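You operate a simulated robot arm through the tools that you are given. There is no shell and no other tool.

You are at the controls of a simulated robot arm. One attempt, no reset.

TASK
Fill the papaya tub to its line from the matching large tub.
Fine: use the orange ladle and put it back; close the large tub again.

Only the result counts: the job must be done as asked and must still hold three seconds after the hand-in. Knocking over, shifting, dropping, spilling or breaking anything else fails it.

THE ROBOT
A 7-joint arm with a two-finger gripper, fixed in place. Base frame: the origin is at the foot of the arm, x ahead of it, y to its left, z up; the work surface is at about z = 760. Readings come in mm, rad, newtons and seconds.
With the tool pointing down near the work surface it reaches from about 340 to 720 mm from the base axis. Its first joint turns from -1.152 to 1.152 rad. Payload 2.45 kg.
The tool frame sits at the grasp point between the pads (the TCP): z along the fingers, y along the line on which they close. The tips reach 26 mm beyond it. Largest opening 96 mm; the body of the gripper starts 69 mm behind the TCP.
Orientation is told as [roll, pitch, yaw] about the base's x, y, z axes, in that order, counted from this pose: with the fingers straight down and closing along the base's y, the tool's x points along the base's -x, its y along +y and its z along -z.

THE INTERFACE
- The arm moves only by the tool step_arm. Its argument "steps" is a list of rows, each a list of 7 numbers: the shift along the base's x, y, z in mm, then the turn, a rotation vector about the base's x, y, z in rad, then the gripper command, from -1 (fully open) to 1 (shut), values between in proportion. In form: [[dx, dy, dz, rx, ry, rz, grip], ...]. A call has 1 to 20 rows; each row shifts and turns the commanded pose from where the row before left it. A row lasts 0.2 s, in which the tool goes at most 50 mm and 0.15 rad; a call with a longer step from one row to the next is refused whole, and so is a gripper value outside its range. A pose out of reach is approached as far as the arm can. The call stops where the force on the tool passes 40 N (or 10 N more than at its start, if that is more) or the arm is blocked; 0.2 s more then pass. Each finger halts on what it meets, pressing with about 42 N; the grip force reading is that of the motor and also rises with nothing between the fingers. The clock runs only during rows and for 0.2 s after the last one: add rows that do not move to give the fingers time. The reply holds the time, the measured pose of the TCP, the force on the tool along the base axes, the opening and the grip force, in the units named above and with some noise, with the torque about the TCP (base axes, N m) and any sound that the robot's microphone picked up.
- Cameras (640 x 400 px; columns grow to the right, rows downward): "scene" is fixed at [150.3, -380.9, 1429.1]; the picture's right is [0.89, -0.46, 0.00], its down [-0.23, -0.46, -0.86] and it looks along [0.39, 0.76, -0.52] (base axes); focal length 262 px, centre (320, 200). "wrist" rides on the gripper at [82, 3, -98] in the tool frame; the picture's right is [-0.04, 1.00, 0.00], its down [-0.73, -0.03, -0.68] and it looks along [-0.68, -0.03, 0.73] (tool axes); focal length 256 px, centre (320, 200). There is no depth. A picture from a camera that has moved, and an enlarged one, comes with that camera's place and axes in the base frame and with its lens.
- grab_frame(camera): a new picture of that camera. It takes no simulated time.
- inspect(camera, box): a new picture of the part [left, top, right, bottom] of that camera's present view, enlarged. It takes no simulated time.
- sign_off(): hands the job in; it is judged then, once.

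Nothing tells you positions but the pictures and the camera data. Unless the task says otherwise, let go and move clear before handing in.

The tools are called after "Emit:" by a JSON object that holds its "name" and its "arguments". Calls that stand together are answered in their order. step_arm: Moves the arm, as the interface text tells. Its arguments: {"type":"object","properties":{"steps":{"type":"array"}},"required":["steps"]} The other tools are called the same way: grab_frame (camera) takes a picture; inspect (camera, box) takes an enlarged picture of a part of a camera's view; sign_off () hands the job in.

At the start:

```text
t: 0.0
ee_pos: [399.2, 69.5, 1259.3]
tool_rot: [0.0, 0.0, 0.0]
wrist_force: [0.2, -1.0, 0.0]
ft_torque: [0.02, 0.01, -0.01]
width: 95.9
grasp_force: 0.1
```

scene: 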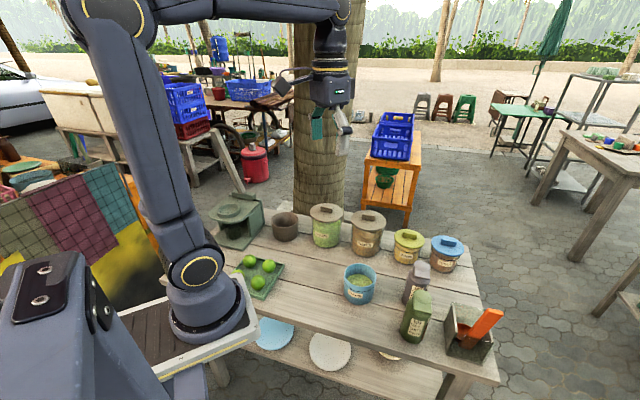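
wrist: 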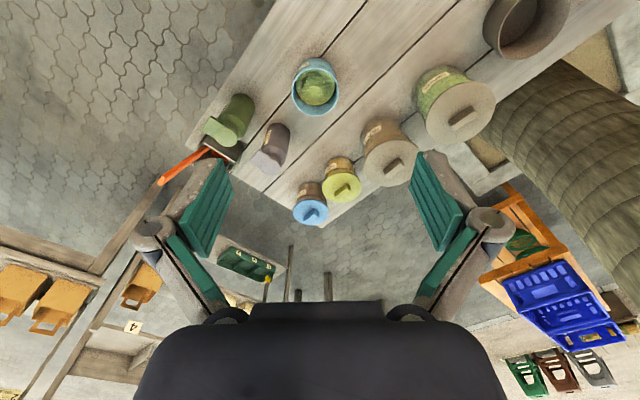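

I see a table with several lidded tubs, an open blue tub, bottles, and an orange-handled ladle in a holder. I'll look closer at everything before moving.

Emit:
{"name": "inspect", "arguments": {"camera": "scene", "box": [260, 180, 420, 280]}}

Emit:
{"name": "inspect", "arguments": {"camera": "scene", "box": [380, 220, 500, 295]}}

Emit:
{"name": "inspect", "arguments": {"camera": "scene", "box": [320, 250, 420, 312]}}

Emit:
{"name": "inspect", "arguments": {"camera": "scene", "box": [390, 270, 520, 370]}}

Emit:
{"name": "inspect", "arguments": {"camera": "scene", "box": [190, 180, 320, 310]}}

Emit:
{"name": "inspect", "arguments": {"camera": "wrist", "box": [180, 30, 360, 230]}}

Emit:
{"name": "inspect", "arguments": {"camera": "wrist", "box": [340, 20, 580, 200]}}

```text
4.00 times, centred on (340, 230) of scene
camera zoom: at [150.3, -380.9, 1429.1], right [0.89, -0.46, 0.0], down [-0.23, -0.46, -0.86], along [0.39, 0.76, -0.52], focal length 1048 px, centre (240, 80)
```

zoom: 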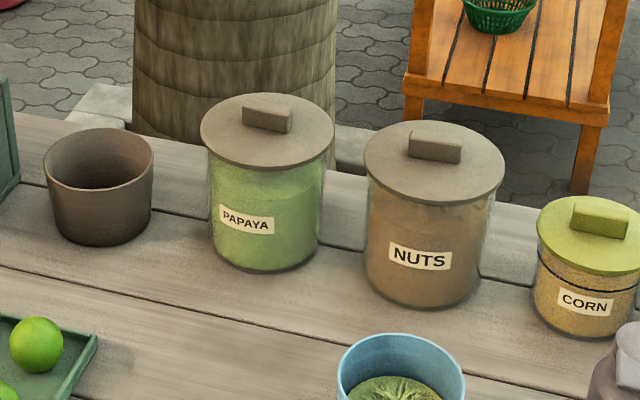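

```text
5.33 times, centred on (440, 258) of scene
camera zoom: at [150.3, -380.9, 1429.1], right [0.89, -0.46, 0.0], down [-0.23, -0.46, -0.86], along [0.39, 0.76, -0.52], focal length 1397 px, centre (-320, -107)
```

zoom: 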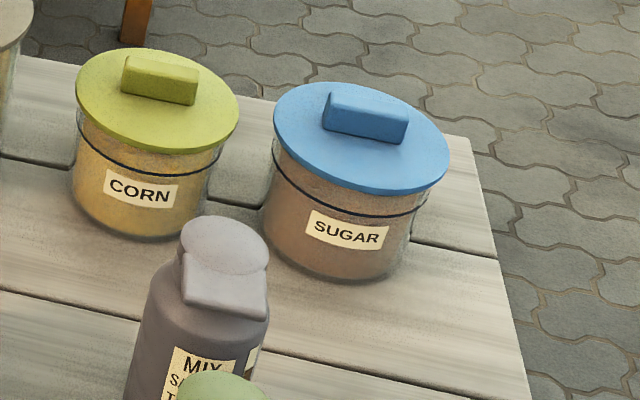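

```text
6.40 times, centred on (370, 281) of scene
camera zoom: at [150.3, -380.9, 1429.1], right [0.89, -0.46, 0.0], down [-0.23, -0.46, -0.86], along [0.39, 0.76, -0.52], focal length 1676 px, centre (0, -318)
```

zoom: 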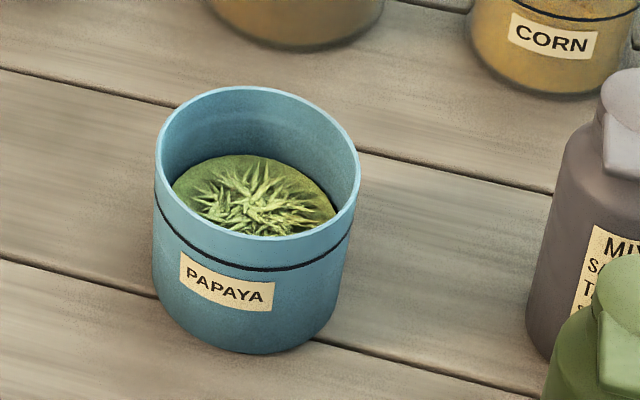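

```text
4.00 times, centred on (455, 320) of scene
camera zoom: at [150.3, -380.9, 1429.1], right [0.89, -0.46, 0.0], down [-0.23, -0.46, -0.86], along [0.39, 0.76, -0.52], focal length 1048 px, centre (-220, -280)
```

zoom: 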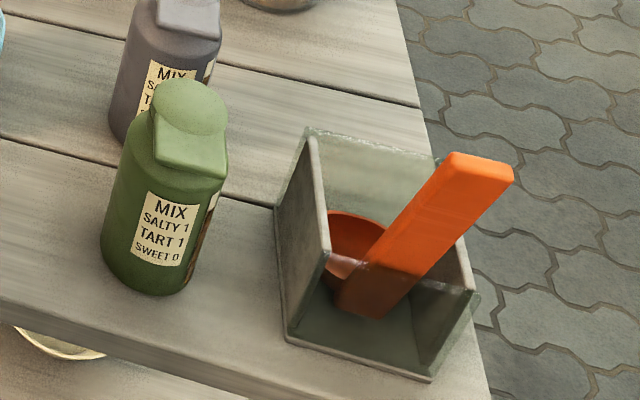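

```text
3.08 times, centred on (255, 245) of scene
camera zoom: at [150.3, -380.9, 1429.1], right [0.89, -0.46, 0.0], down [-0.23, -0.46, -0.86], along [0.39, 0.76, -0.52], focal length 806 px, centre (520, 62)
```

zoom: 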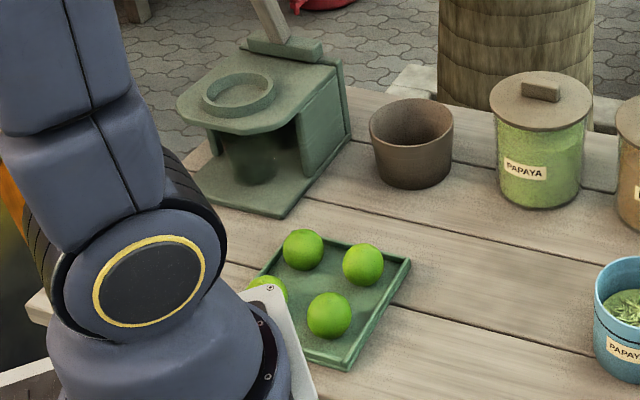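

```text
2.00 times, centred on (270, 130) of wrist
camera zoom: at [318.1, 72.3, 1357.6], right [0.04, 1.0, 0.0], down [0.73, -0.03, 0.68], along [0.68, -0.03, -0.73], focal length 512 px, centre (420, 340)
```

zoom: 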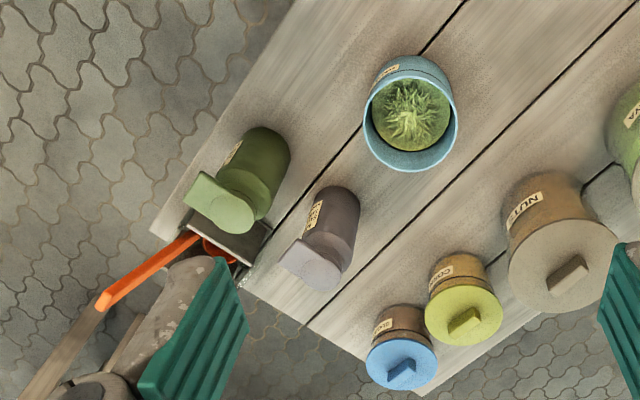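

```text
2.22 times, centred on (460, 110) of wrist
camera zoom: at [318.1, 72.3, 1357.6], right [0.04, 1.0, 0.0], down [0.73, -0.03, 0.68], along [0.68, -0.03, -0.73], focal length 569 px, centre (9, 400)
```

zoom: 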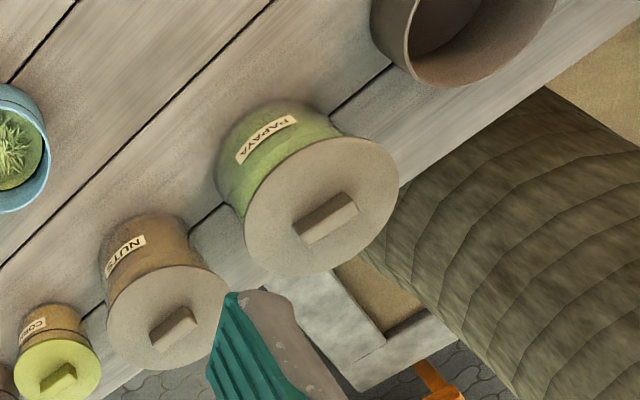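

The small papaya tub (blue, black line) is near (500, 48) and the large PAPAYA tub (tan lid) near (528, 312). The ladle stands in a box near (655, -240). I'll move the wrist camera over toward the ladle box for a closer look.

Emit:
{"name": "step_arm", "arguments": {"steps": [[10.1, -33.75, -22, 0, 0, 0, -1], [10.1, -33.75, -22, 0, 0, 0, -1], [10.1, -33.75, -22, 0, 0, 0, -1], [10.1, -33.75, -22, 0, 0, 0, -1], [10.1, -33.75, -22, 0, 0, 0, -1], [10.1, -33.75, -22, 0, 0, 0, -1], [10.1, -33.75, -22, 0, 0, 0, -1], [10.1, -33.75, -22, 0, 0, 0, -1], [0, 0, 0, 0, 0, 0, -1]]}}

Emit:
{"name": "grab_frame", "arguments": {"camera": "wrist"}}

Emit:
{"name": "grab_frame", "arguments": {"camera": "scene"}}

```text
t: 2.0
ee_pos: [480.1, -203.3, 1084.2]
tool_rot: [0.001, 0.0, -0.002]
wrist_force: [-0.1, 0.1, 0.1]
ft_torque: [0.01, 0.0, -0.01]
width: 95.9
grasp_force: 0.0
```

```text
taken
camera wrist: at [399.4, -199.9, 1182.2], right [0.04, 1.0, 0.0], down [0.73, -0.03, 0.68], along [0.68, -0.03, -0.73], focal length 256 px, centre (320, 200)
```

wrist: 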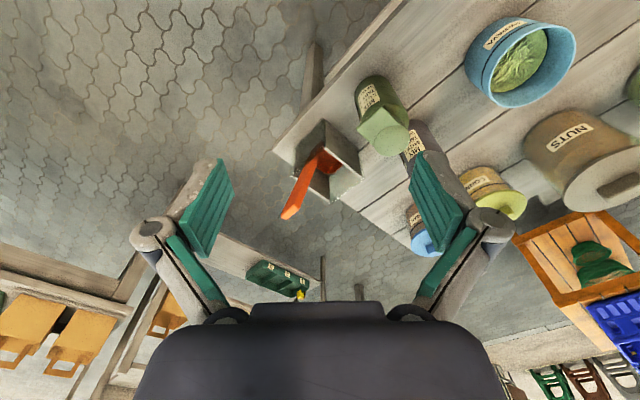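

```text
taken
```

scene: 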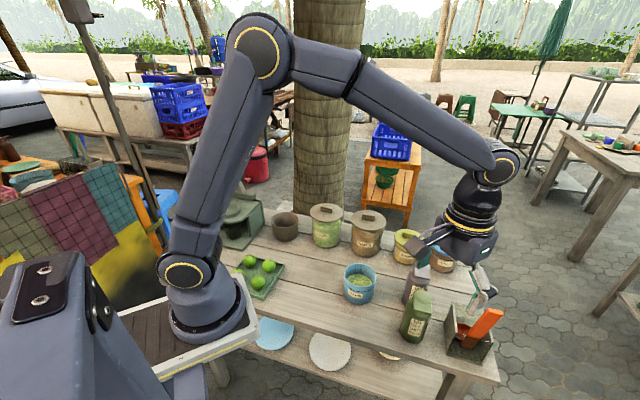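

Emit:
{"name": "inspect", "arguments": {"camera": "wrist", "box": [260, 100, 380, 230]}}

Emit:
{"name": "inspect", "arguments": {"camera": "wrist", "box": [440, 0, 600, 120]}}

Emit:
{"name": "inspect", "arguments": {"camera": "scene", "box": [430, 290, 520, 370]}}

```text
3.08 times, centred on (320, 165) of wrist
camera zoom: at [399.4, -199.9, 1182.2], right [0.04, 1.0, 0.0], down [0.73, -0.03, 0.68], along [0.68, -0.03, -0.73], focal length 788 px, centre (320, 308)
```

zoom: 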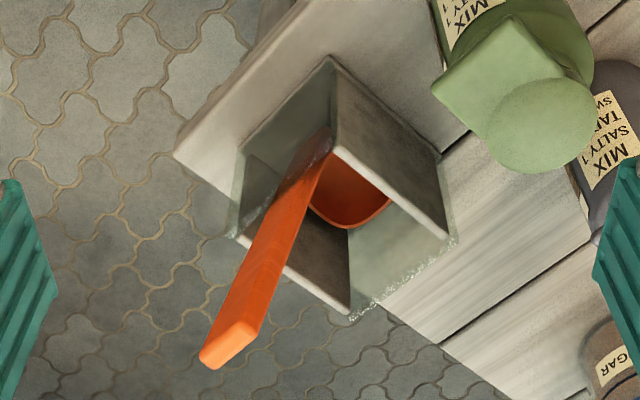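

```text
3.33 times, centred on (520, 60) of wrist
camera zoom: at [399.4, -199.9, 1182.2], right [0.04, 1.0, 0.0], down [0.73, -0.03, 0.68], along [0.68, -0.03, -0.73], focal length 853 px, centre (-347, 667)
```

zoom: 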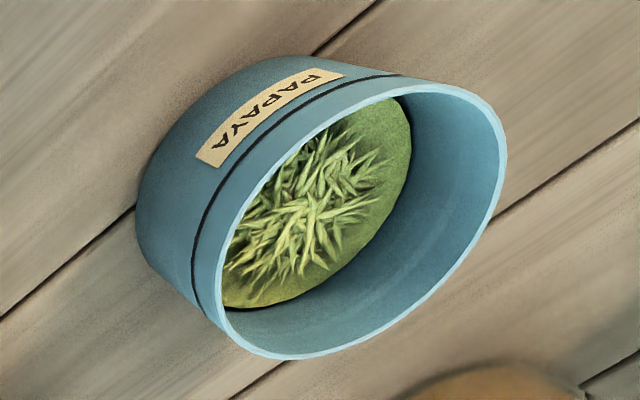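

```text
5.00 times, centred on (475, 330) of scene
camera zoom: at [150.3, -380.9, 1429.1], right [0.89, -0.46, 0.0], down [-0.23, -0.46, -0.86], along [0.39, 0.76, -0.52], focal length 1310 px, centre (-455, -450)
```

zoom: 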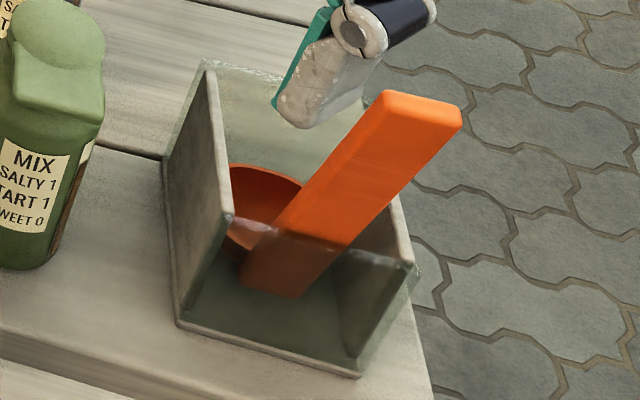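

The ladle bowl sits low in a clear-fronted box with its handle leaning out. My two camera estimates disagree slightly, so I'll check where the gripper shows up in the scene camera to calibrate.

Emit:
{"name": "inspect", "arguments": {"camera": "scene", "box": [390, 190, 530, 330]}}

```text
2.86 times, centred on (460, 260) of scene
camera zoom: at [150.3, -380.9, 1429.1], right [0.89, -0.46, 0.0], down [-0.23, -0.46, -0.86], along [0.39, 0.76, -0.52], focal length 748 px, centre (-80, 29)
```

zoom: 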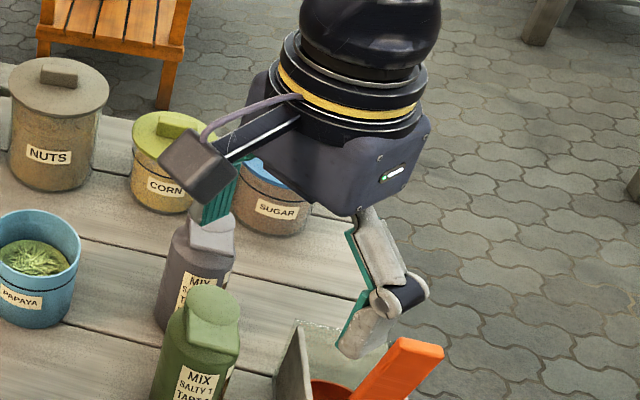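

The scene camera calibration checks out: the holder box is centred near (660, -199) with its rim at about z=848, and the handle tip is near (619, -244, 965). I'll yaw the wrist to view the ladle from its side.

Emit:
{"name": "step_arm", "arguments": {"steps": [[9.7, 20.4, -13.7, 0, 0, -0.131, -1], [9.7, 20.4, -13.7, 0, 0, -0.131, -1], [9.7, 20.4, -13.7, 0, 0, -0.131, -1], [9.7, 20.4, -13.7, 0, 0, -0.131, -1], [9.7, 20.4, -13.7, 0, 0, -0.131, -1], [9.7, 20.4, -13.7, 0, 0, -0.131, -1], [0, 0, 0, 0, 0, 0, -1]]}}

Emit:
{"name": "grab_frame", "arguments": {"camera": "wrist"}}

Emit:
{"name": "inspect", "arguments": {"camera": "wrist", "box": [260, 120, 420, 280]}}

```text
t: 3.6
ee_pos: [539.6, -77.7, 1002.0]
tool_rot: [0.0, 0.001, -0.789]
wrist_force: [0.1, -0.2, 0.0]
ft_torque: [0.0, 0.0, 0.01]
width: 95.9
grasp_force: 0.1
```

```text
taken
camera wrist: at [484.7, -18.9, 1100.3], right [0.74, 0.68, 0.0], down [0.5, -0.54, 0.68], along [0.46, -0.5, -0.73], focal length 256 px, centre (320, 200)
```

wrist: 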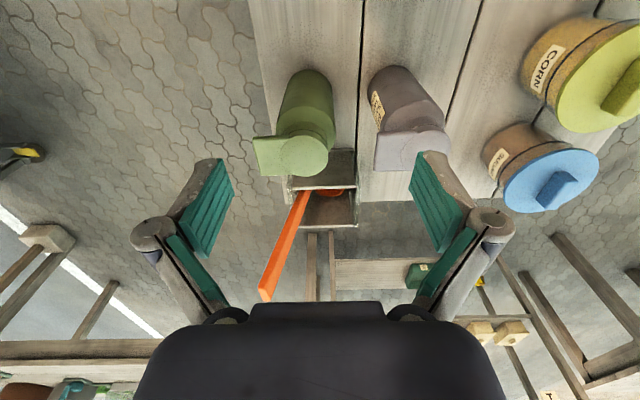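

```text
2.50 times, centred on (340, 200) of wrist
camera zoom: at [484.7, -18.9, 1100.3], right [0.74, 0.68, 0.0], down [0.5, -0.54, 0.68], along [0.46, -0.5, -0.73], focal length 640 px, centre (270, 200)
```

zoom: 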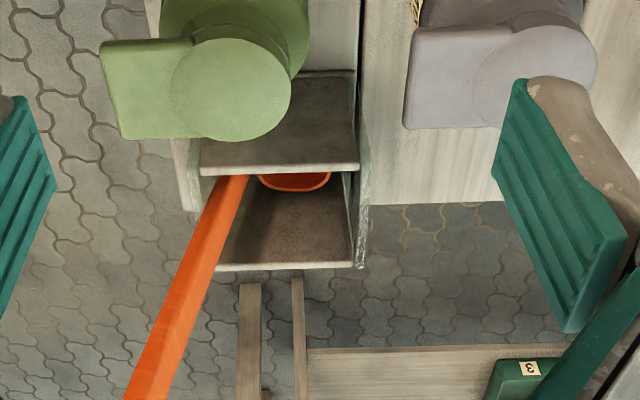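

The handle's thin side is visible from here, but the wall hides the bowl. I'll view it from above with a slight pitch.

Emit:
{"name": "step_arm", "arguments": {"steps": [[0, 0, 17, 0, 0, 0.131, -1], [0, 0, 17, 0, 0, 0.131, -1], [7, -22, 0, 0, 0, 0.131, -1], [7, -22, 0, 0, 0, 0.131, -1], [7, -22, 0, 0, 0, 0.131, -1], [7, -22, 0, 0, 0, 0.134, -1], [7, -22, 0, 0, 0.15, 0, -1], [7, -20, 0, 0, 0.15, 0, -1], [0, 0, 0, 0, 0.15, 0, -1], [0, 0, 0, 0, 0, 0, -1]]}}

Emit:
{"name": "grab_frame", "arguments": {"camera": "wrist"}}

Emit:
{"name": "inspect", "arguments": {"camera": "wrist", "box": [260, 120, 400, 260]}}

Emit:
{"name": "grab_frame", "arguments": {"camera": "scene"}}

```text
t: 5.8
ee_pos: [581.7, -209.3, 1034.0]
tool_rot: [0.001, 0.452, 0.003]
wrist_force: [0.2, -0.7, -0.9]
ft_torque: [-0.02, -0.03, 0.0]
width: 95.8
grasp_force: 0.2
```

```text
taken
camera wrist: at [551.1, -206.3, 1158.2], right [0.03, 1.0, -0.02], down [0.96, -0.03, 0.29], along [0.29, -0.03, -0.96], focal length 256 px, centre (320, 200)
```

wrist: 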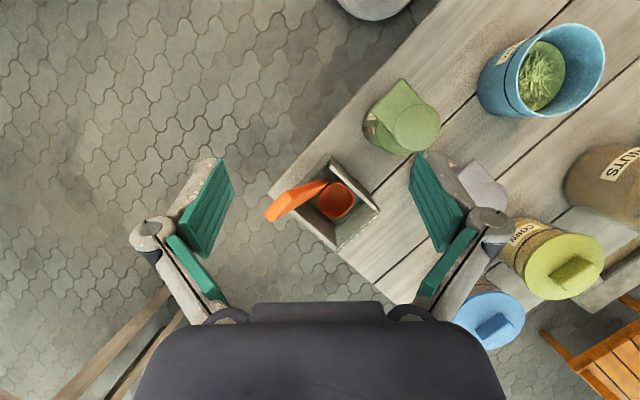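

```text
2.86 times, centred on (330, 190) of wrist
camera zoom: at [551.1, -206.3, 1158.2], right [0.03, 1.0, -0.02], down [0.96, -0.03, 0.29], along [0.29, -0.03, -0.96], focal length 731 px, centre (291, 229)
```

zoom: 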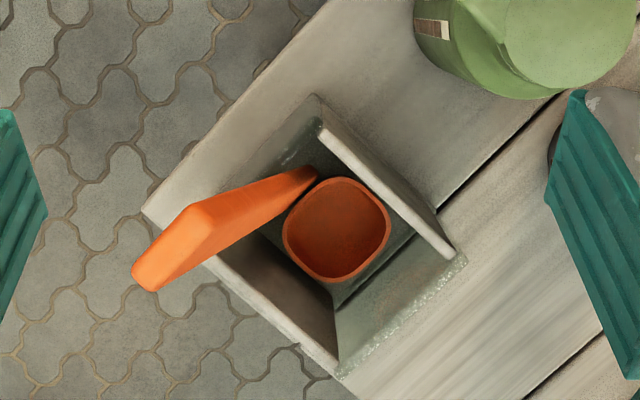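

```text
taken
```

scene: 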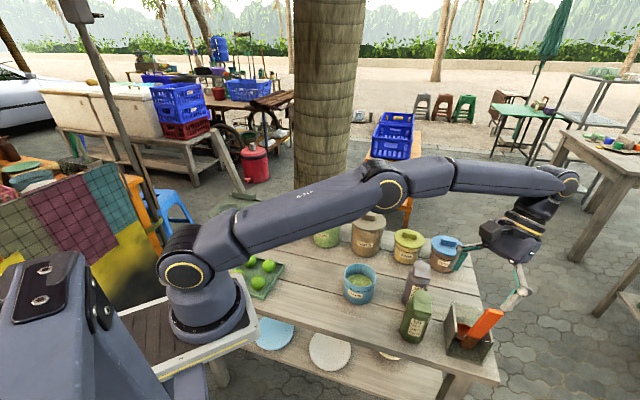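

Emit:
{"name": "inspect", "arguments": {"camera": "wrist", "box": [300, 160, 370, 230]}}

Emit:
{"name": "inspect", "arguments": {"camera": "wrist", "box": [255, 150, 335, 230]}}

Emit:
{"name": "inspect", "arguments": {"camera": "wrist", "box": [460, 10, 620, 130]}}

Emit:
{"name": "inspect", "arguments": {"camera": "scene", "box": [440, 300, 510, 365]}}

```text
5.71 times, centred on (335, 195) of wrist
camera zoom: at [551.1, -206.3, 1158.2], right [0.03, 1.0, -0.02], down [0.96, -0.03, 0.29], along [0.29, -0.03, -0.96], focal length 1463 px, centre (234, 229)
```

zoom: 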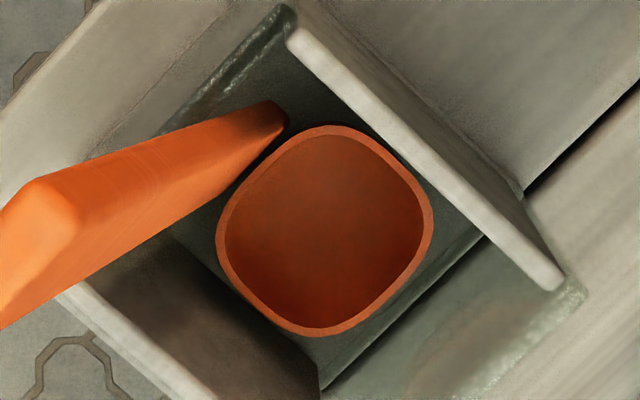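

```text
5.00 times, centred on (295, 190) of wrist
camera zoom: at [551.1, -206.3, 1158.2], right [0.03, 1.0, -0.02], down [0.96, -0.03, 0.29], along [0.29, -0.03, -0.96], focal length 1280 px, centre (445, 250)
```

zoom: 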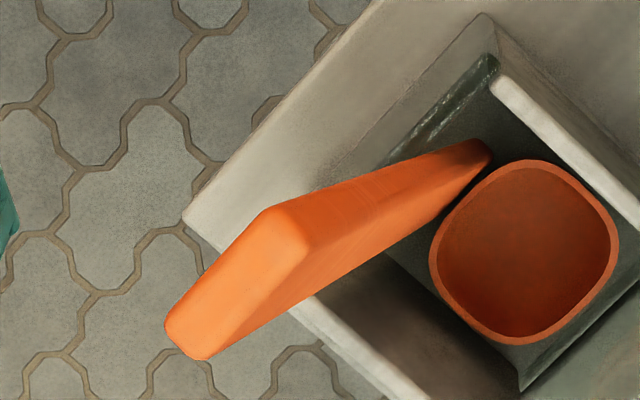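

```text
3.33 times, centred on (540, 70) of wrist
camera zoom: at [551.1, -206.3, 1158.2], right [0.03, 1.0, -0.02], down [0.96, -0.03, 0.29], along [0.29, -0.03, -0.96], focal length 853 px, centre (-413, 633)
```

zoom: 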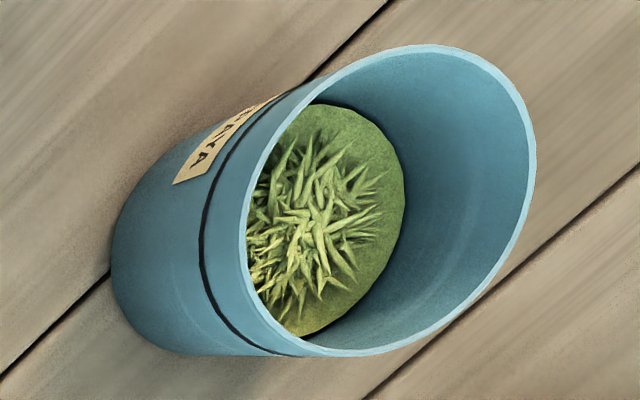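

```text
6.15 times, centred on (475, 332) of scene
camera zoom: at [150.3, -380.9, 1429.1], right [0.89, -0.46, 0.0], down [-0.23, -0.46, -0.86], along [0.39, 0.76, -0.52], focal length 1612 px, centre (-634, -615)
```

zoom: 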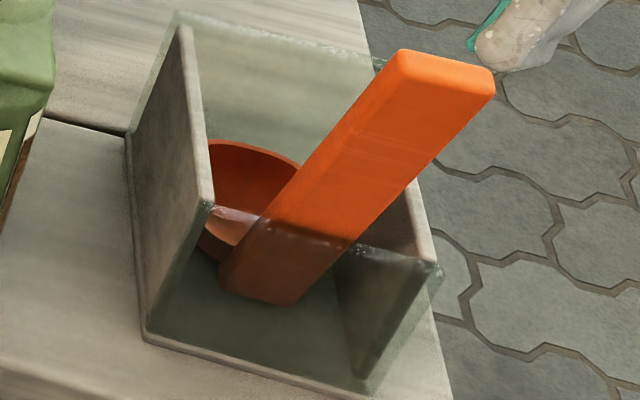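

I can see the ladle well now: a rounded-square cup about 50 mm wide opening upward, with a flat handle (about 26 × 10 mm) leaning about 13° over the clear front wall. Next I'll look at the large PAPAYA tub and its lid.

Emit:
{"name": "step_arm", "arguments": {"steps": [[-10, 20, 20, 0, -0.15, 0, -1], [-18, 40, 10, 0, -0.15, 0, -1], [-18, 44, 0, 0, -0.15, 0, -1], [-18, 44, 0, 0, 0, 0.106, -1], [-18, 44, 0, 0, 0, 0.106, -1], [-18, 44, 0, 0, 0, 0.106, -1], [-18, 44, 0, 0, 0, 0.106, -1], [-18, 44, 0, 0, 0, 0.106, -1], [-18, 44, 0, 0, 0, 0, -1], [-18, 44, 0, 0, 0, 0, -1], [-12, 31, -12, 0, 0, 0, -1], [0, 0, 0, 0, 0, 0, -1]]}}

Emit:
{"name": "grab_frame", "arguments": {"camera": "wrist"}}

Emit:
{"name": "grab_frame", "arguments": {"camera": "scene"}}

```text
t: 8.4
ee_pos: [397.4, 235.1, 1053.8]
tool_rot: [-0.001, 0.001, 0.53]
wrist_force: [-0.6, 0.0, -1.4]
ft_torque: [0.02, 0.02, -0.01]
width: 96.3
grasp_force: 0.2
```

```text
taken
camera wrist: at [325.4, 195.8, 1151.8], right [-0.47, 0.88, 0.0], down [0.65, 0.35, 0.68], along [0.6, 0.32, -0.73], focal length 256 px, centre (320, 200)
```

wrist: 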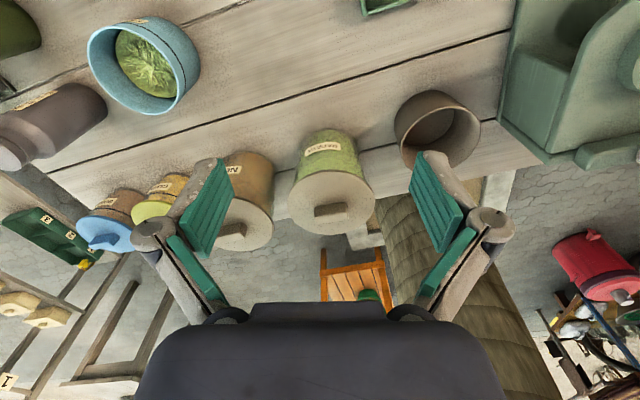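

```text
taken
```

scene: 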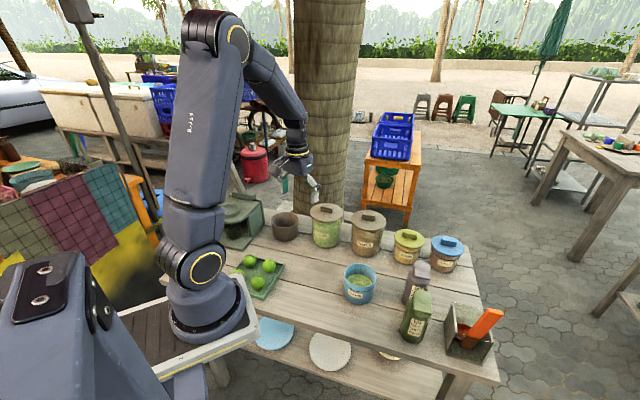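

Emit:
{"name": "inspect", "arguments": {"camera": "wrist", "box": [270, 120, 390, 240]}}

Emit:
{"name": "inspect", "arguments": {"camera": "wrist", "box": [70, 10, 220, 120]}}

Emit:
{"name": "inspect", "arguments": {"camera": "scene", "box": [290, 190, 370, 260]}}

```text
3.33 times, centred on (330, 180) of wrist
camera zoom: at [325.4, 195.8, 1151.8], right [-0.47, 0.88, 0.0], down [0.65, 0.35, 0.68], along [0.6, 0.32, -0.73], focal length 853 px, centre (287, 267)
```

zoom: 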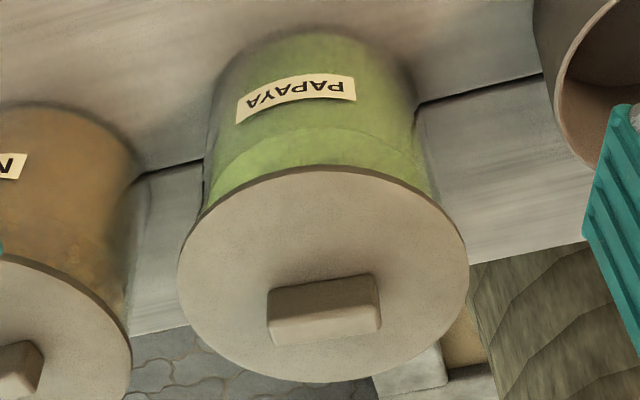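

```text
3.64 times, centred on (145, 65) of wrist
camera zoom: at [325.4, 195.8, 1151.8], right [-0.47, 0.88, 0.0], down [0.65, 0.35, 0.68], along [0.6, 0.32, -0.73], focal length 931 px, centre (956, 691)
```

zoom: 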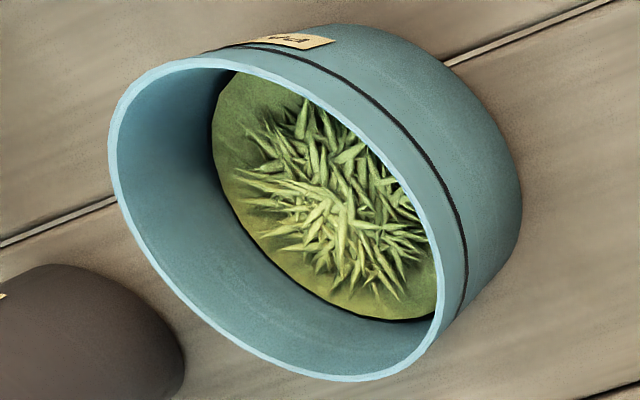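

```text
5.71 times, centred on (330, 225) of scene
camera zoom: at [150.3, -380.8, 1429.1], right [0.89, -0.46, 0.0], down [-0.23, -0.46, -0.86], along [0.39, 0.76, -0.52], focal length 1497 px, centre (263, 57)
```

zoom: 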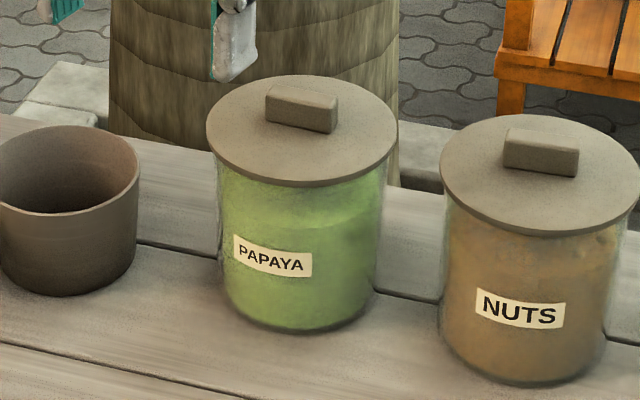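

The PAPAYA lid's bar knob runs along roughly -47°, and the lid top sits at about z=900. I'll look straight down on it to pin down its centre and direction.

Emit:
{"name": "step_arm", "arguments": {"steps": [[26.9, 15.7, -7.7, -0.0757, 0.129, 0, -1], [26.9, 15.7, -7.7, -0.0757, 0.129, 0, -1], [26.9, 15.7, -7.7, -0.0757, 0.129, 0, -1], [26.9, 15.7, -7.7, -0.0757, 0.129, 0, -1], [0, 0, 0, 0, 0, 0, -1]]}}

Emit:
{"name": "grab_frame", "arguments": {"camera": "wrist"}}

Emit:
{"name": "inspect", "arguments": {"camera": "wrist", "box": [260, 140, 380, 260]}}

```text
t: 9.6
ee_pos: [493.0, 292.1, 1024.4]
tool_rot: [-0.001, 0.549, 0.535]
wrist_force: [0.5, 0.2, 0.1]
ft_torque: [-0.01, 0.03, -0.01]
width: 95.9
grasp_force: 0.1
out of reach, approached as far as the arm can: row 4
```

```text
taken
camera wrist: at [476.6, 286.0, 1151.5], right [-0.48, 0.88, -0.02], down [0.86, 0.47, 0.2], along [0.18, 0.08, -0.98], focal length 256 px, centre (320, 200)
```

wrist: 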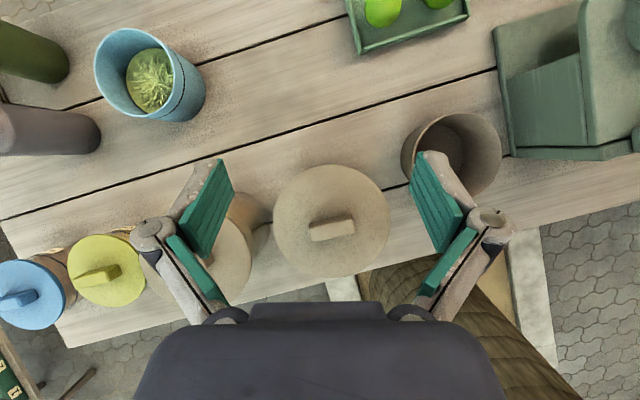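

```text
3.33 times, centred on (320, 200) of wrist
camera zoom: at [476.6, 286.0, 1151.5], right [-0.48, 0.88, -0.02], down [0.86, 0.47, 0.2], along [0.18, 0.08, -0.98], focal length 853 px, centre (320, 200)
```

zoom: 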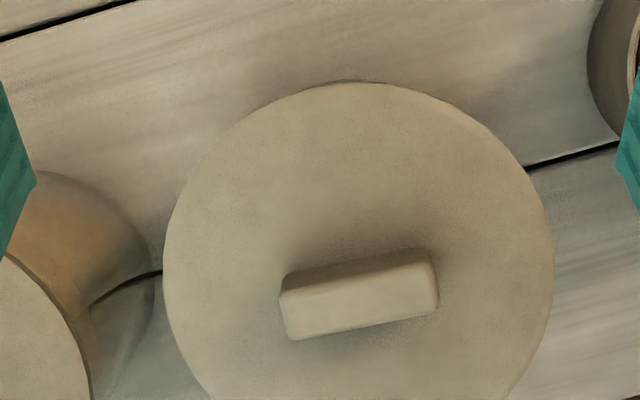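

The views now agree: the lid top is at about z=883 with its centre near (543, 331), and the knob (47 × 15 mm) lies along -49.5°. I'll un-pitch, turn the fingers across the knob and hover above it.

Emit:
{"name": "step_arm", "arguments": {"steps": [[-10, -10, 20, 0.0757, -0.129, 0, -1], [-10, -10, 20, 0.0757, -0.129, 0, -1], [0, 0, 0, 0.0757, -0.129, 0, -1], [0, 0, 0, 0.0757, -0.129, 0, -1], [0, 0, 0, 0, 0, 0, -1]]}}

```text
t: 10.8
ee_pos: [473.9, 271.8, 1064.3]
tool_rot: [-0.001, -0.003, 0.533]
wrist_force: [-0.2, 0.7, -1.2]
ft_torque: [0.03, 0.01, 0.0]
width: 96.1
grasp_force: 0.0
```

Emit:
{"name": "step_arm", "arguments": {"steps": [[7, 6, -4, 0, 0, -0.139, -1], [7, 6, -4, 0, 0, -0.139, -1], [7, 6, -4, 0, 0, -0.139, -1], [7, 6, -4, 0, 0, -0.139, -1], [7, 6, -4, 0, 0, -0.139, -1], [7, 6, -4, 0, 0, -0.139, -1], [7, 6, -4, 0, 0, -0.139, -1], [7, 6, -4, 0, 0, -0.139, -1], [7, 6, -4, 0, 0, -0.139, -1], [7, 6, -4, 0, 0, -0.139, -1], [0, 0, 0, 0, 0, 0, -1]]}}

Emit:
{"name": "grab_frame", "arguments": {"camera": "wrist"}}

Emit:
{"name": "inspect", "arguments": {"camera": "scene", "box": [260, 130, 400, 260]}}

```text
t: 13.2
ee_pos: [543.4, 334.1, 1026.5]
tool_rot: [-0.001, -0.001, -0.859]
wrist_force: [0.3, -0.1, 0.1]
ft_torque: [-0.01, 0.02, -0.02]
width: 96.1
grasp_force: 0.1
```

```text
taken
camera wrist: at [492.9, 396.7, 1124.5], right [0.78, 0.62, 0.0], down [0.46, -0.57, 0.68], along [0.42, -0.53, -0.73], focal length 256 px, centre (320, 200)
```

wrist: 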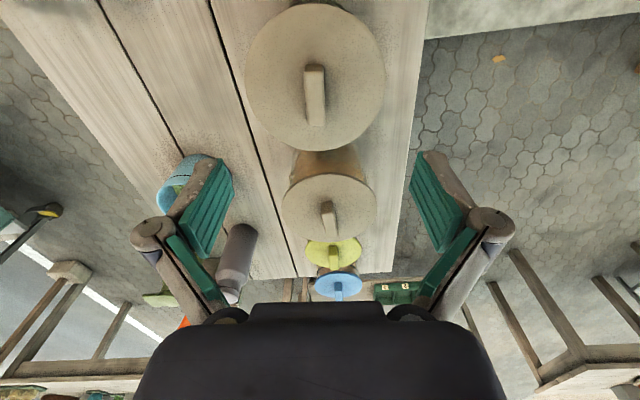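

```text
3.08 times, centred on (330, 195) of scene
camera zoom: at [150.3, -380.9, 1429.1], right [0.89, -0.46, 0.0], down [-0.23, -0.46, -0.86], along [0.39, 0.76, -0.52], focal length 806 px, centre (289, 215)
```

zoom: 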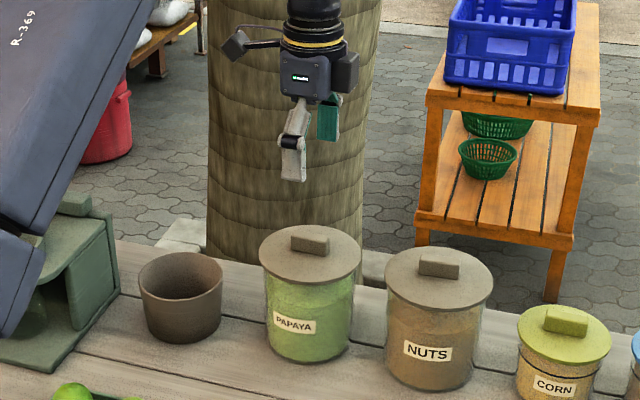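

Emit:
{"name": "inspect", "arguments": {"camera": "wrist", "box": [240, 0, 400, 160]}}

```text
2.50 times, centred on (320, 80) of wrist
camera zoom: at [492.9, 396.7, 1124.5], right [0.78, 0.62, 0.0], down [0.46, -0.57, 0.68], along [0.42, -0.53, -0.73], focal length 640 px, centre (320, 500)
```

zoom: 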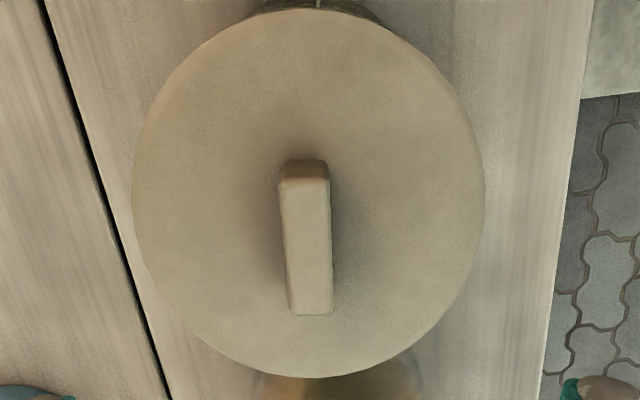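

The knob is 7–8 mm further toward -y than the fingers, and its direction already matches. I'll correct and descend so the pads straddle it.

Emit:
{"name": "step_arm", "arguments": {"steps": [[0.1, -7.5, -10, 0, 0, 0, -1], [0, 0, -25, 0, 0, 0, -1], [0, 0, -25, 0, 0, 0, -1], [0, 0, -25, 0, 0, 0, -1], [0, 0, -15, 0, 0, 0, -1], [0, 0, -8, 0, 0, 0, -1], [0, 0, 0, 0, 0, 0, -1]]}}

Emit:
{"name": "grab_frame", "arguments": {"camera": "wrist"}}

Emit:
{"name": "inspect", "arguments": {"camera": "scene", "box": [280, 170, 370, 240]}}

```text
t: 14.8
ee_pos: [546.3, 324.2, 915.9]
tool_rot: [0.001, -0.002, -0.857]
wrist_force: [-0.3, -0.5, -0.6]
ft_torque: [0.0, 0.0, 0.0]
width: 96.1
grasp_force: 0.0
```

```text
taken
camera wrist: at [494.5, 387.8, 1015.0], right [0.78, 0.62, 0.0], down [0.46, -0.57, 0.68], along [0.42, -0.53, -0.73], focal length 256 px, centre (320, 200)
```

wrist: 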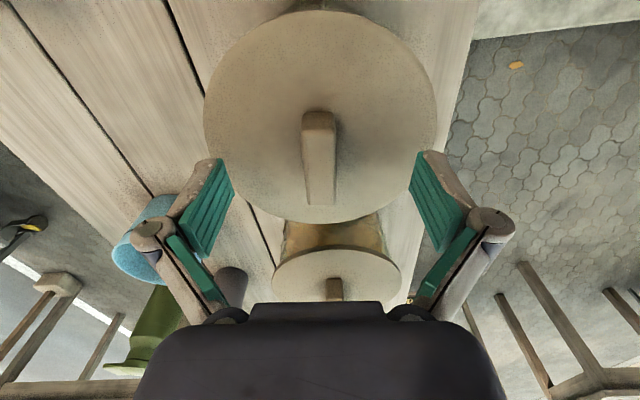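

```text
5.71 times, centred on (325, 205) of scene
camera zoom: at [150.3, -380.9, 1429.1], right [0.89, -0.46, 0.0], down [-0.23, -0.46, -0.86], along [0.39, 0.76, -0.52], focal length 1497 px, centre (291, 171)
```

zoom: 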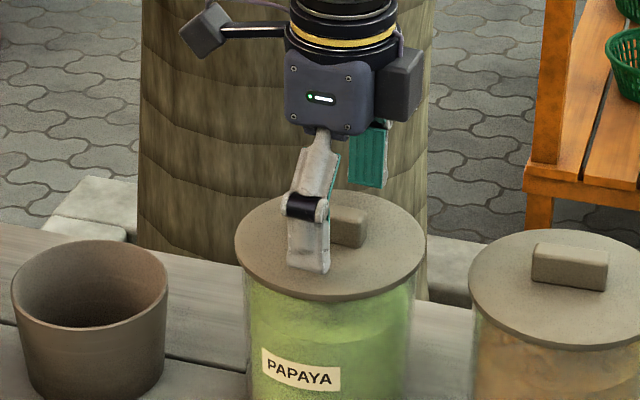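

The fingers straddle the knob and line up with it. I'll lower 3 mm more and close.

Emit:
{"name": "step_arm", "arguments": {"steps": [[0, 0, -3, 0, 0, 0, -1], [0, 0, 0, 0, 0, 0, 1], [0, 0, 0, 0, 0, 0, 1], [0, 0, 0, 0, 0, 0, 1], [0, 0, 0, 0, 0, 0, 1], [0, 0, 0, 0, 0, 0, 1], [0, 0, 0, 0, 0, 0, 1], [0, 0, 0, 0, 0, 0, 1]]}}

Emit:
{"name": "grab_frame", "arguments": {"camera": "wrist"}}

Emit:
{"name": "inspect", "arguments": {"camera": "scene", "box": [280, 170, 370, 240]}}

```text
t: 15.9
ee_pos: [547.0, 322.9, 919.4]
tool_rot: [0.003, 0.0, -0.857]
wrist_force: [-8.1, -6.5, 20.2]
ft_torque: [-0.04, 0.1, -0.04]
width: 21.2
grasp_force: 10.3
stopped in row 5: the force on the tool passed its limit at 44 N (the readings are from after the stop); the commanded pose is now the measured one
```

```text
taken
camera wrist: at [495.0, 387.4, 1018.5], right [0.78, 0.62, 0.0], down [0.46, -0.57, 0.68], along [0.43, -0.53, -0.73], focal length 256 px, centre (320, 200)
```

wrist: 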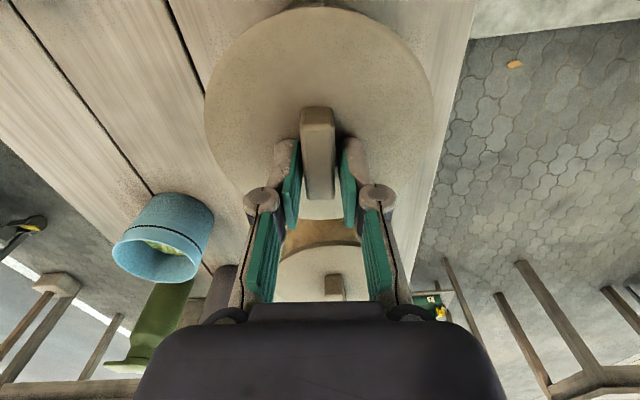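

```text
5.71 times, centred on (325, 205) of scene
camera zoom: at [149.6, -381.3, 1429.1], right [0.89, -0.46, 0.0], down [-0.23, -0.46, -0.86], along [0.39, 0.76, -0.52], focal length 1497 px, centre (291, 171)
```

zoom: 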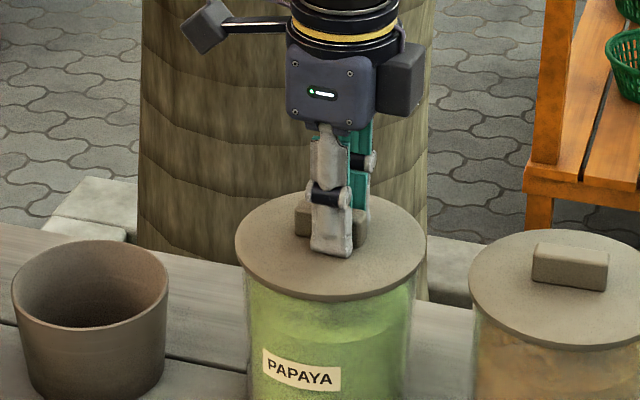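

The tips are pressing on the lid surface. I'll raise by 4 mm and finish closing.

Emit:
{"name": "step_arm", "arguments": {"steps": [[0, 0, 2, 0, 0, 0, 0.55], [0, 0, 2, 0, 0, 0, 0.6], [0, 0, 0, 0, 0, 0, 0.6]]}}

Emit:
{"name": "grab_frame", "arguments": {"camera": "wrist"}}

```text
t: 16.7
ee_pos: [545.7, 322.8, 919.4]
tool_rot: [0.002, 0.001, -0.856]
wrist_force: [-1.2, 1.4, 3.8]
ft_torque: [0.05, 0.02, 0.03]
width: 18.3
grasp_force: 0.2
```

```text
taken
camera wrist: at [495.1, 387.1, 1018.4], right [0.78, 0.62, 0.0], down [0.46, -0.57, 0.68], along [0.42, -0.53, -0.73], focal length 256 px, centre (320, 200)
```

wrist: 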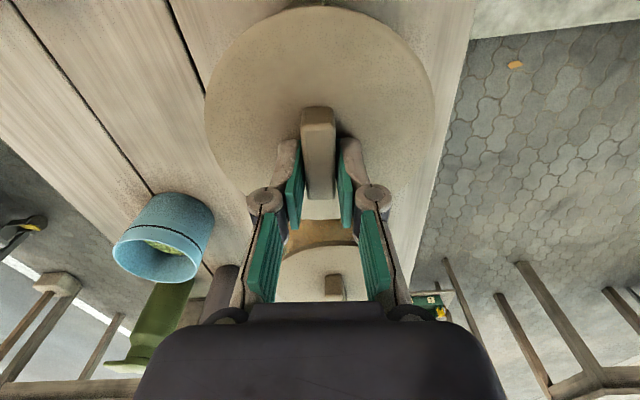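

Emit:
{"name": "step_arm", "arguments": {"steps": [[0, 0, 2, 0, 0, 0, 0.65], [0, 0, 0, 0, 0, 0, 0.8], [0, 0, 0, 0, 0, 0, 1], [0, 0, 0, 0, 0, 0, 1]]}}

Emit:
{"name": "grab_frame", "arguments": {"camera": "wrist"}}

Emit:
{"name": "inspect", "arguments": {"camera": "scene", "box": [280, 170, 370, 240]}}

```text
t: 17.7
ee_pos: [546.1, 323.5, 922.1]
tool_rot: [0.001, 0.001, -0.857]
wrist_force: [0.8, -0.3, 0.8]
ft_torque: [-0.01, 0.0, -0.03]
width: 14.6
grasp_force: 41.2
heard: snap
```

```text
taken
camera wrist: at [495.5, 387.2, 1021.3], right [0.78, 0.62, 0.0], down [0.46, -0.57, 0.68], along [0.42, -0.53, -0.73], focal length 256 px, centre (320, 200)
```

wrist: 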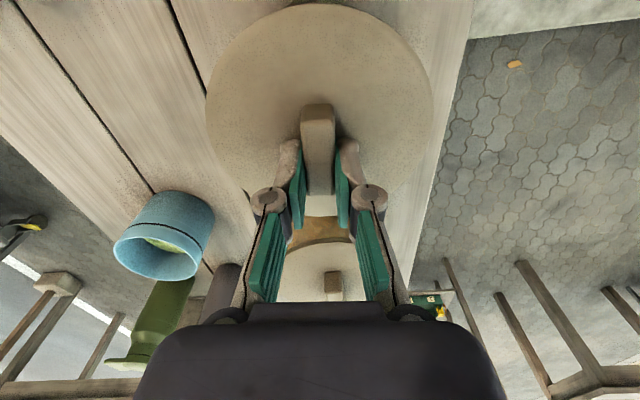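

```text
5.71 times, centred on (325, 205) of scene
camera zoom: at [150.3, -380.9, 1429.1], right [0.89, -0.46, 0.0], down [-0.23, -0.46, -0.86], along [0.39, 0.76, -0.52], focal length 1497 px, centre (291, 171)
```

zoom: 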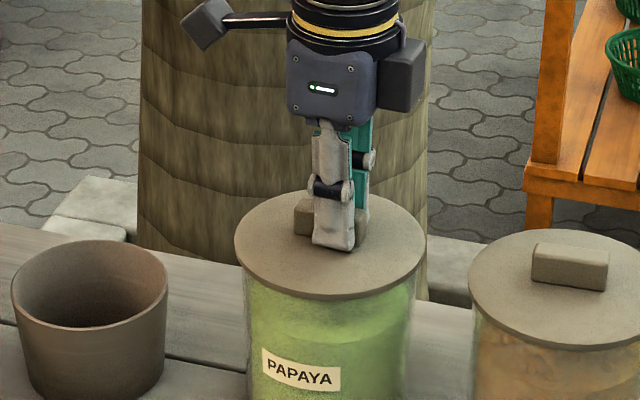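

The knob is gripped (14.6 mm, 41 N), and I heard a snap that may be the lid's seal. I'll lift slowly and watch the forces.

Emit:
{"name": "step_arm", "arguments": {"steps": [[0, 0, 4, 0, 0, 0, 1], [0, 0, 6, 0, 0, 0, 1], [0, 0, 0, 0, 0, 0, 1]]}}

Emit:
{"name": "inspect", "arguments": {"camera": "scene", "box": [280, 170, 370, 240]}}

```text
t: 18.5
ee_pos: [546.5, 324.5, 935.1]
tool_rot: [0.001, -0.001, -0.856]
wrist_force: [-1.1, -2.4, 3.2]
ft_torque: [-0.1, 0.0, 0.0]
width: 14.7
grasp_force: 41.2
heard: snap
```

```text
5.71 times, centred on (325, 205) of scene
camera zoom: at [150.2, -380.9, 1429.1], right [0.89, -0.46, 0.0], down [-0.23, -0.46, -0.86], along [0.39, 0.76, -0.52], focal length 1497 px, centre (291, 171)
```

zoom: 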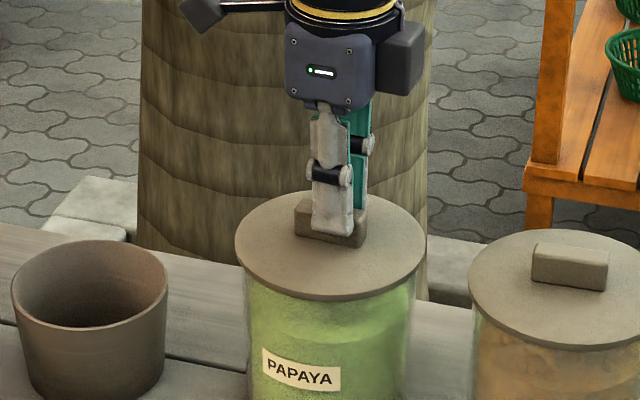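

Emit:
{"name": "grab_frame", "arguments": {"camera": "wrist"}}

Emit:
{"name": "inspect", "arguments": {"camera": "scene", "box": [300, 190, 350, 225]}}

Emit:
{"name": "inspect", "arguments": {"camera": "wrist", "box": [260, 90, 380, 240]}}

```text
taken
camera wrist: at [494.7, 387.9, 1032.3], right [0.78, 0.62, 0.0], down [0.46, -0.57, 0.68], along [0.42, -0.53, -0.73], focal length 256 px, centre (320, 200)
```

wrist: 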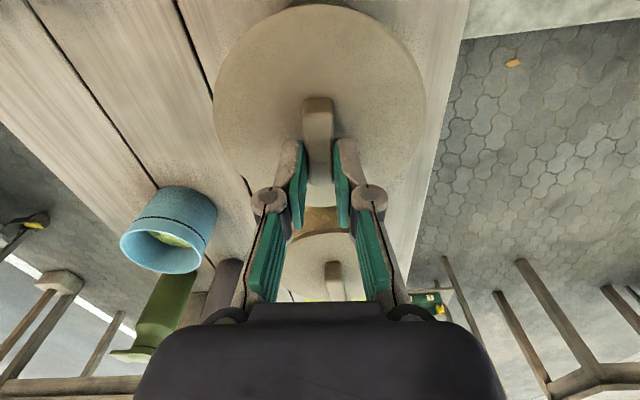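

```text
11.43 times, centred on (325, 208) of scene
camera zoom: at [150.2, -380.9, 1429.1], right [0.89, -0.46, 0.0], down [-0.23, -0.46, -0.86], along [0.39, 0.76, -0.52], focal length 2993 px, centre (263, 114)
```

zoom: 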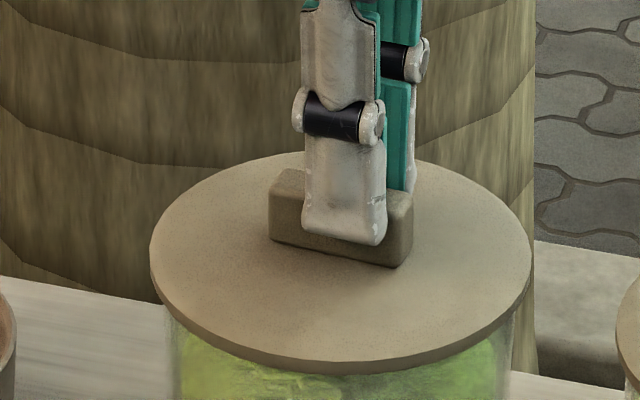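

```text
2.67 times, centred on (320, 165) of wrist
camera zoom: at [494.7, 387.9, 1032.3], right [0.78, 0.62, 0.0], down [0.46, -0.57, 0.68], along [0.42, -0.53, -0.73], focal length 683 px, centre (320, 293)
```

zoom: 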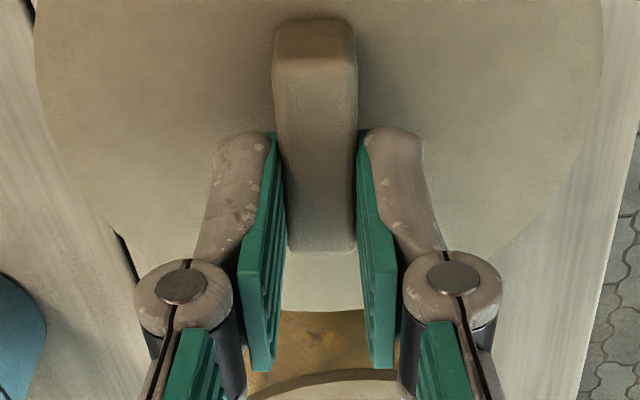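

The fingers slid up the knob while the lid stayed seated. I'll re-grip deeper and pull in small steps to see how the lid is held.

Emit:
{"name": "step_arm", "arguments": {"steps": [[0, 0, 0, 0, 0, 0, 0.55], [0, 0, 0, 0, 0, 0, 0.55], [0, 0, -5, 0, 0, 0, 0.55], [0, 0, -5, 0, 0, 0, 0.55], [0, 0, -2, 0, 0, 0, 0.55], [0, 0, 0, 0, 0, 0, 0.55]]}}

Emit:
{"name": "inspect", "arguments": {"camera": "scene", "box": [300, 190, 350, 225]}}

```text
t: 19.9
ee_pos: [544.7, 324.7, 921.6]
tool_rot: [0.001, -0.001, -0.856]
wrist_force: [0.5, -0.7, -0.8]
ft_torque: [-0.01, -0.01, 0.01]
width: 21.7
grasp_force: 0.1
```

```text
11.43 times, centred on (325, 208) of scene
camera zoom: at [150.3, -380.9, 1429.1], right [0.89, -0.46, 0.0], down [-0.23, -0.46, -0.86], along [0.39, 0.76, -0.52], focal length 2993 px, centre (263, 114)
```

zoom: 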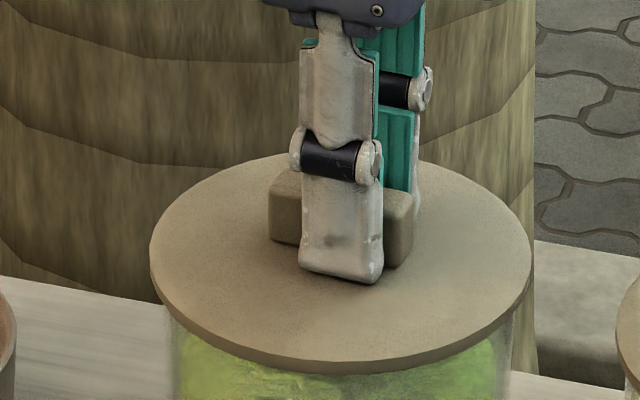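

Emit:
{"name": "step_arm", "arguments": {"steps": [[0, 0, -1, 0, 0, 0, 0.7], [0, 0, 0, 0, 0, 0, 1], [0, 0, 0, 0, 0, 0, 1], [0, 0, 0, 0, 0, 0, 1], [0, 0, 0, 0, 0, 0, 1]]}}

Emit:
{"name": "step_arm", "arguments": {"steps": [[0, 0, 2, 0, 0, 0, 1]]}}

Emit:
{"name": "step_arm", "arguments": {"steps": [[0, 0, 2, 0, 0, 0, 1]]}}

Emit:
{"name": "inspect", "arguments": {"camera": "scene", "box": [300, 190, 350, 225]}}

```text
t: 21.1
ee_pos: [546.4, 324.2, 921.7]
tool_rot: [0.001, -0.002, -0.857]
wrist_force: [-5.3, -9.1, 17.8]
ft_torque: [-0.26, 0.21, 0.02]
width: 14.8
grasp_force: 40.8
```

```text
t: 21.5
ee_pos: [546.4, 323.6, 920.7]
tool_rot: [0.002, -0.002, -0.858]
wrist_force: [-1.4, -8.1, 6.5]
ft_torque: [-0.38, -0.11, -0.04]
width: 14.7
grasp_force: 41.2
```

```text
t: 21.9
ee_pos: [545.0, 326.3, 924.4]
tool_rot: [0.002, 0.001, -0.856]
wrist_force: [0.3, -0.3, -0.7]
ft_torque: [0.0, 0.0, 0.01]
width: 14.8
grasp_force: 41.1
heard: snap
```

```text
11.43 times, centred on (325, 208) of scene
camera zoom: at [150.3, -380.8, 1429.1], right [0.89, -0.46, 0.0], down [-0.23, -0.46, -0.86], along [0.39, 0.76, -0.52], focal length 2993 px, centre (263, 114)
```

zoom: 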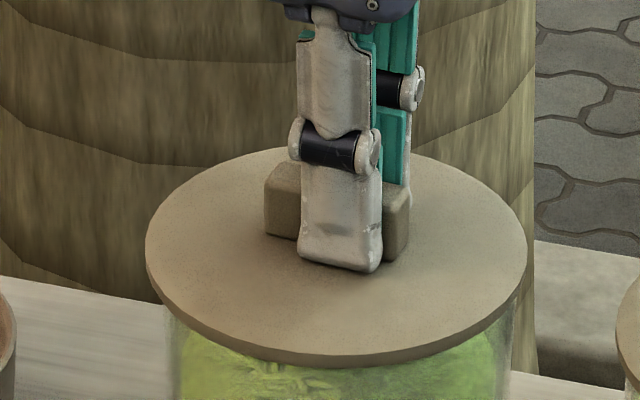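

The snap was the lid popping free, and it has now risen about 3 mm. I'll keep lifting gently.

Emit:
{"name": "step_arm", "arguments": {"steps": [[0, 0, 3, 0, 0, 0, 1], [0, 0, 4, 0, 0, 0, 1], [0, 0, 0, 0, 0, 0, 1]]}}

Emit:
{"name": "inspect", "arguments": {"camera": "scene", "box": [300, 190, 350, 225]}}

```text
t: 22.7
ee_pos: [544.9, 323.2, 930.4]
tool_rot: [0.002, -0.001, -0.857]
wrist_force: [0.0, -0.4, -0.4]
ft_torque: [0.01, 0.0, 0.04]
width: 14.8
grasp_force: 41.3
```

```text
11.43 times, centred on (325, 208) of scene
camera zoom: at [150.3, -380.9, 1429.1], right [0.89, -0.46, 0.0], down [-0.23, -0.46, -0.86], along [0.39, 0.76, -0.52], focal length 2993 px, centre (263, 114)
```

zoom: 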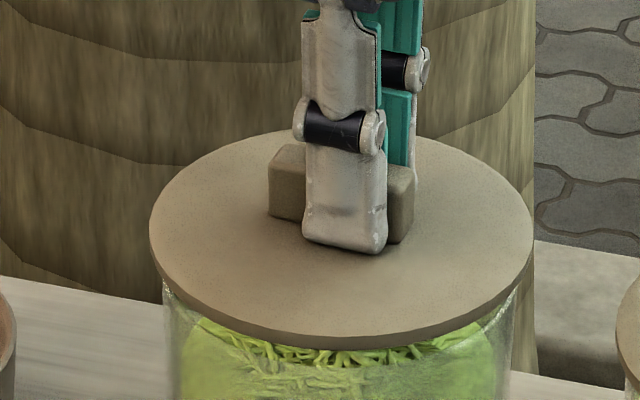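

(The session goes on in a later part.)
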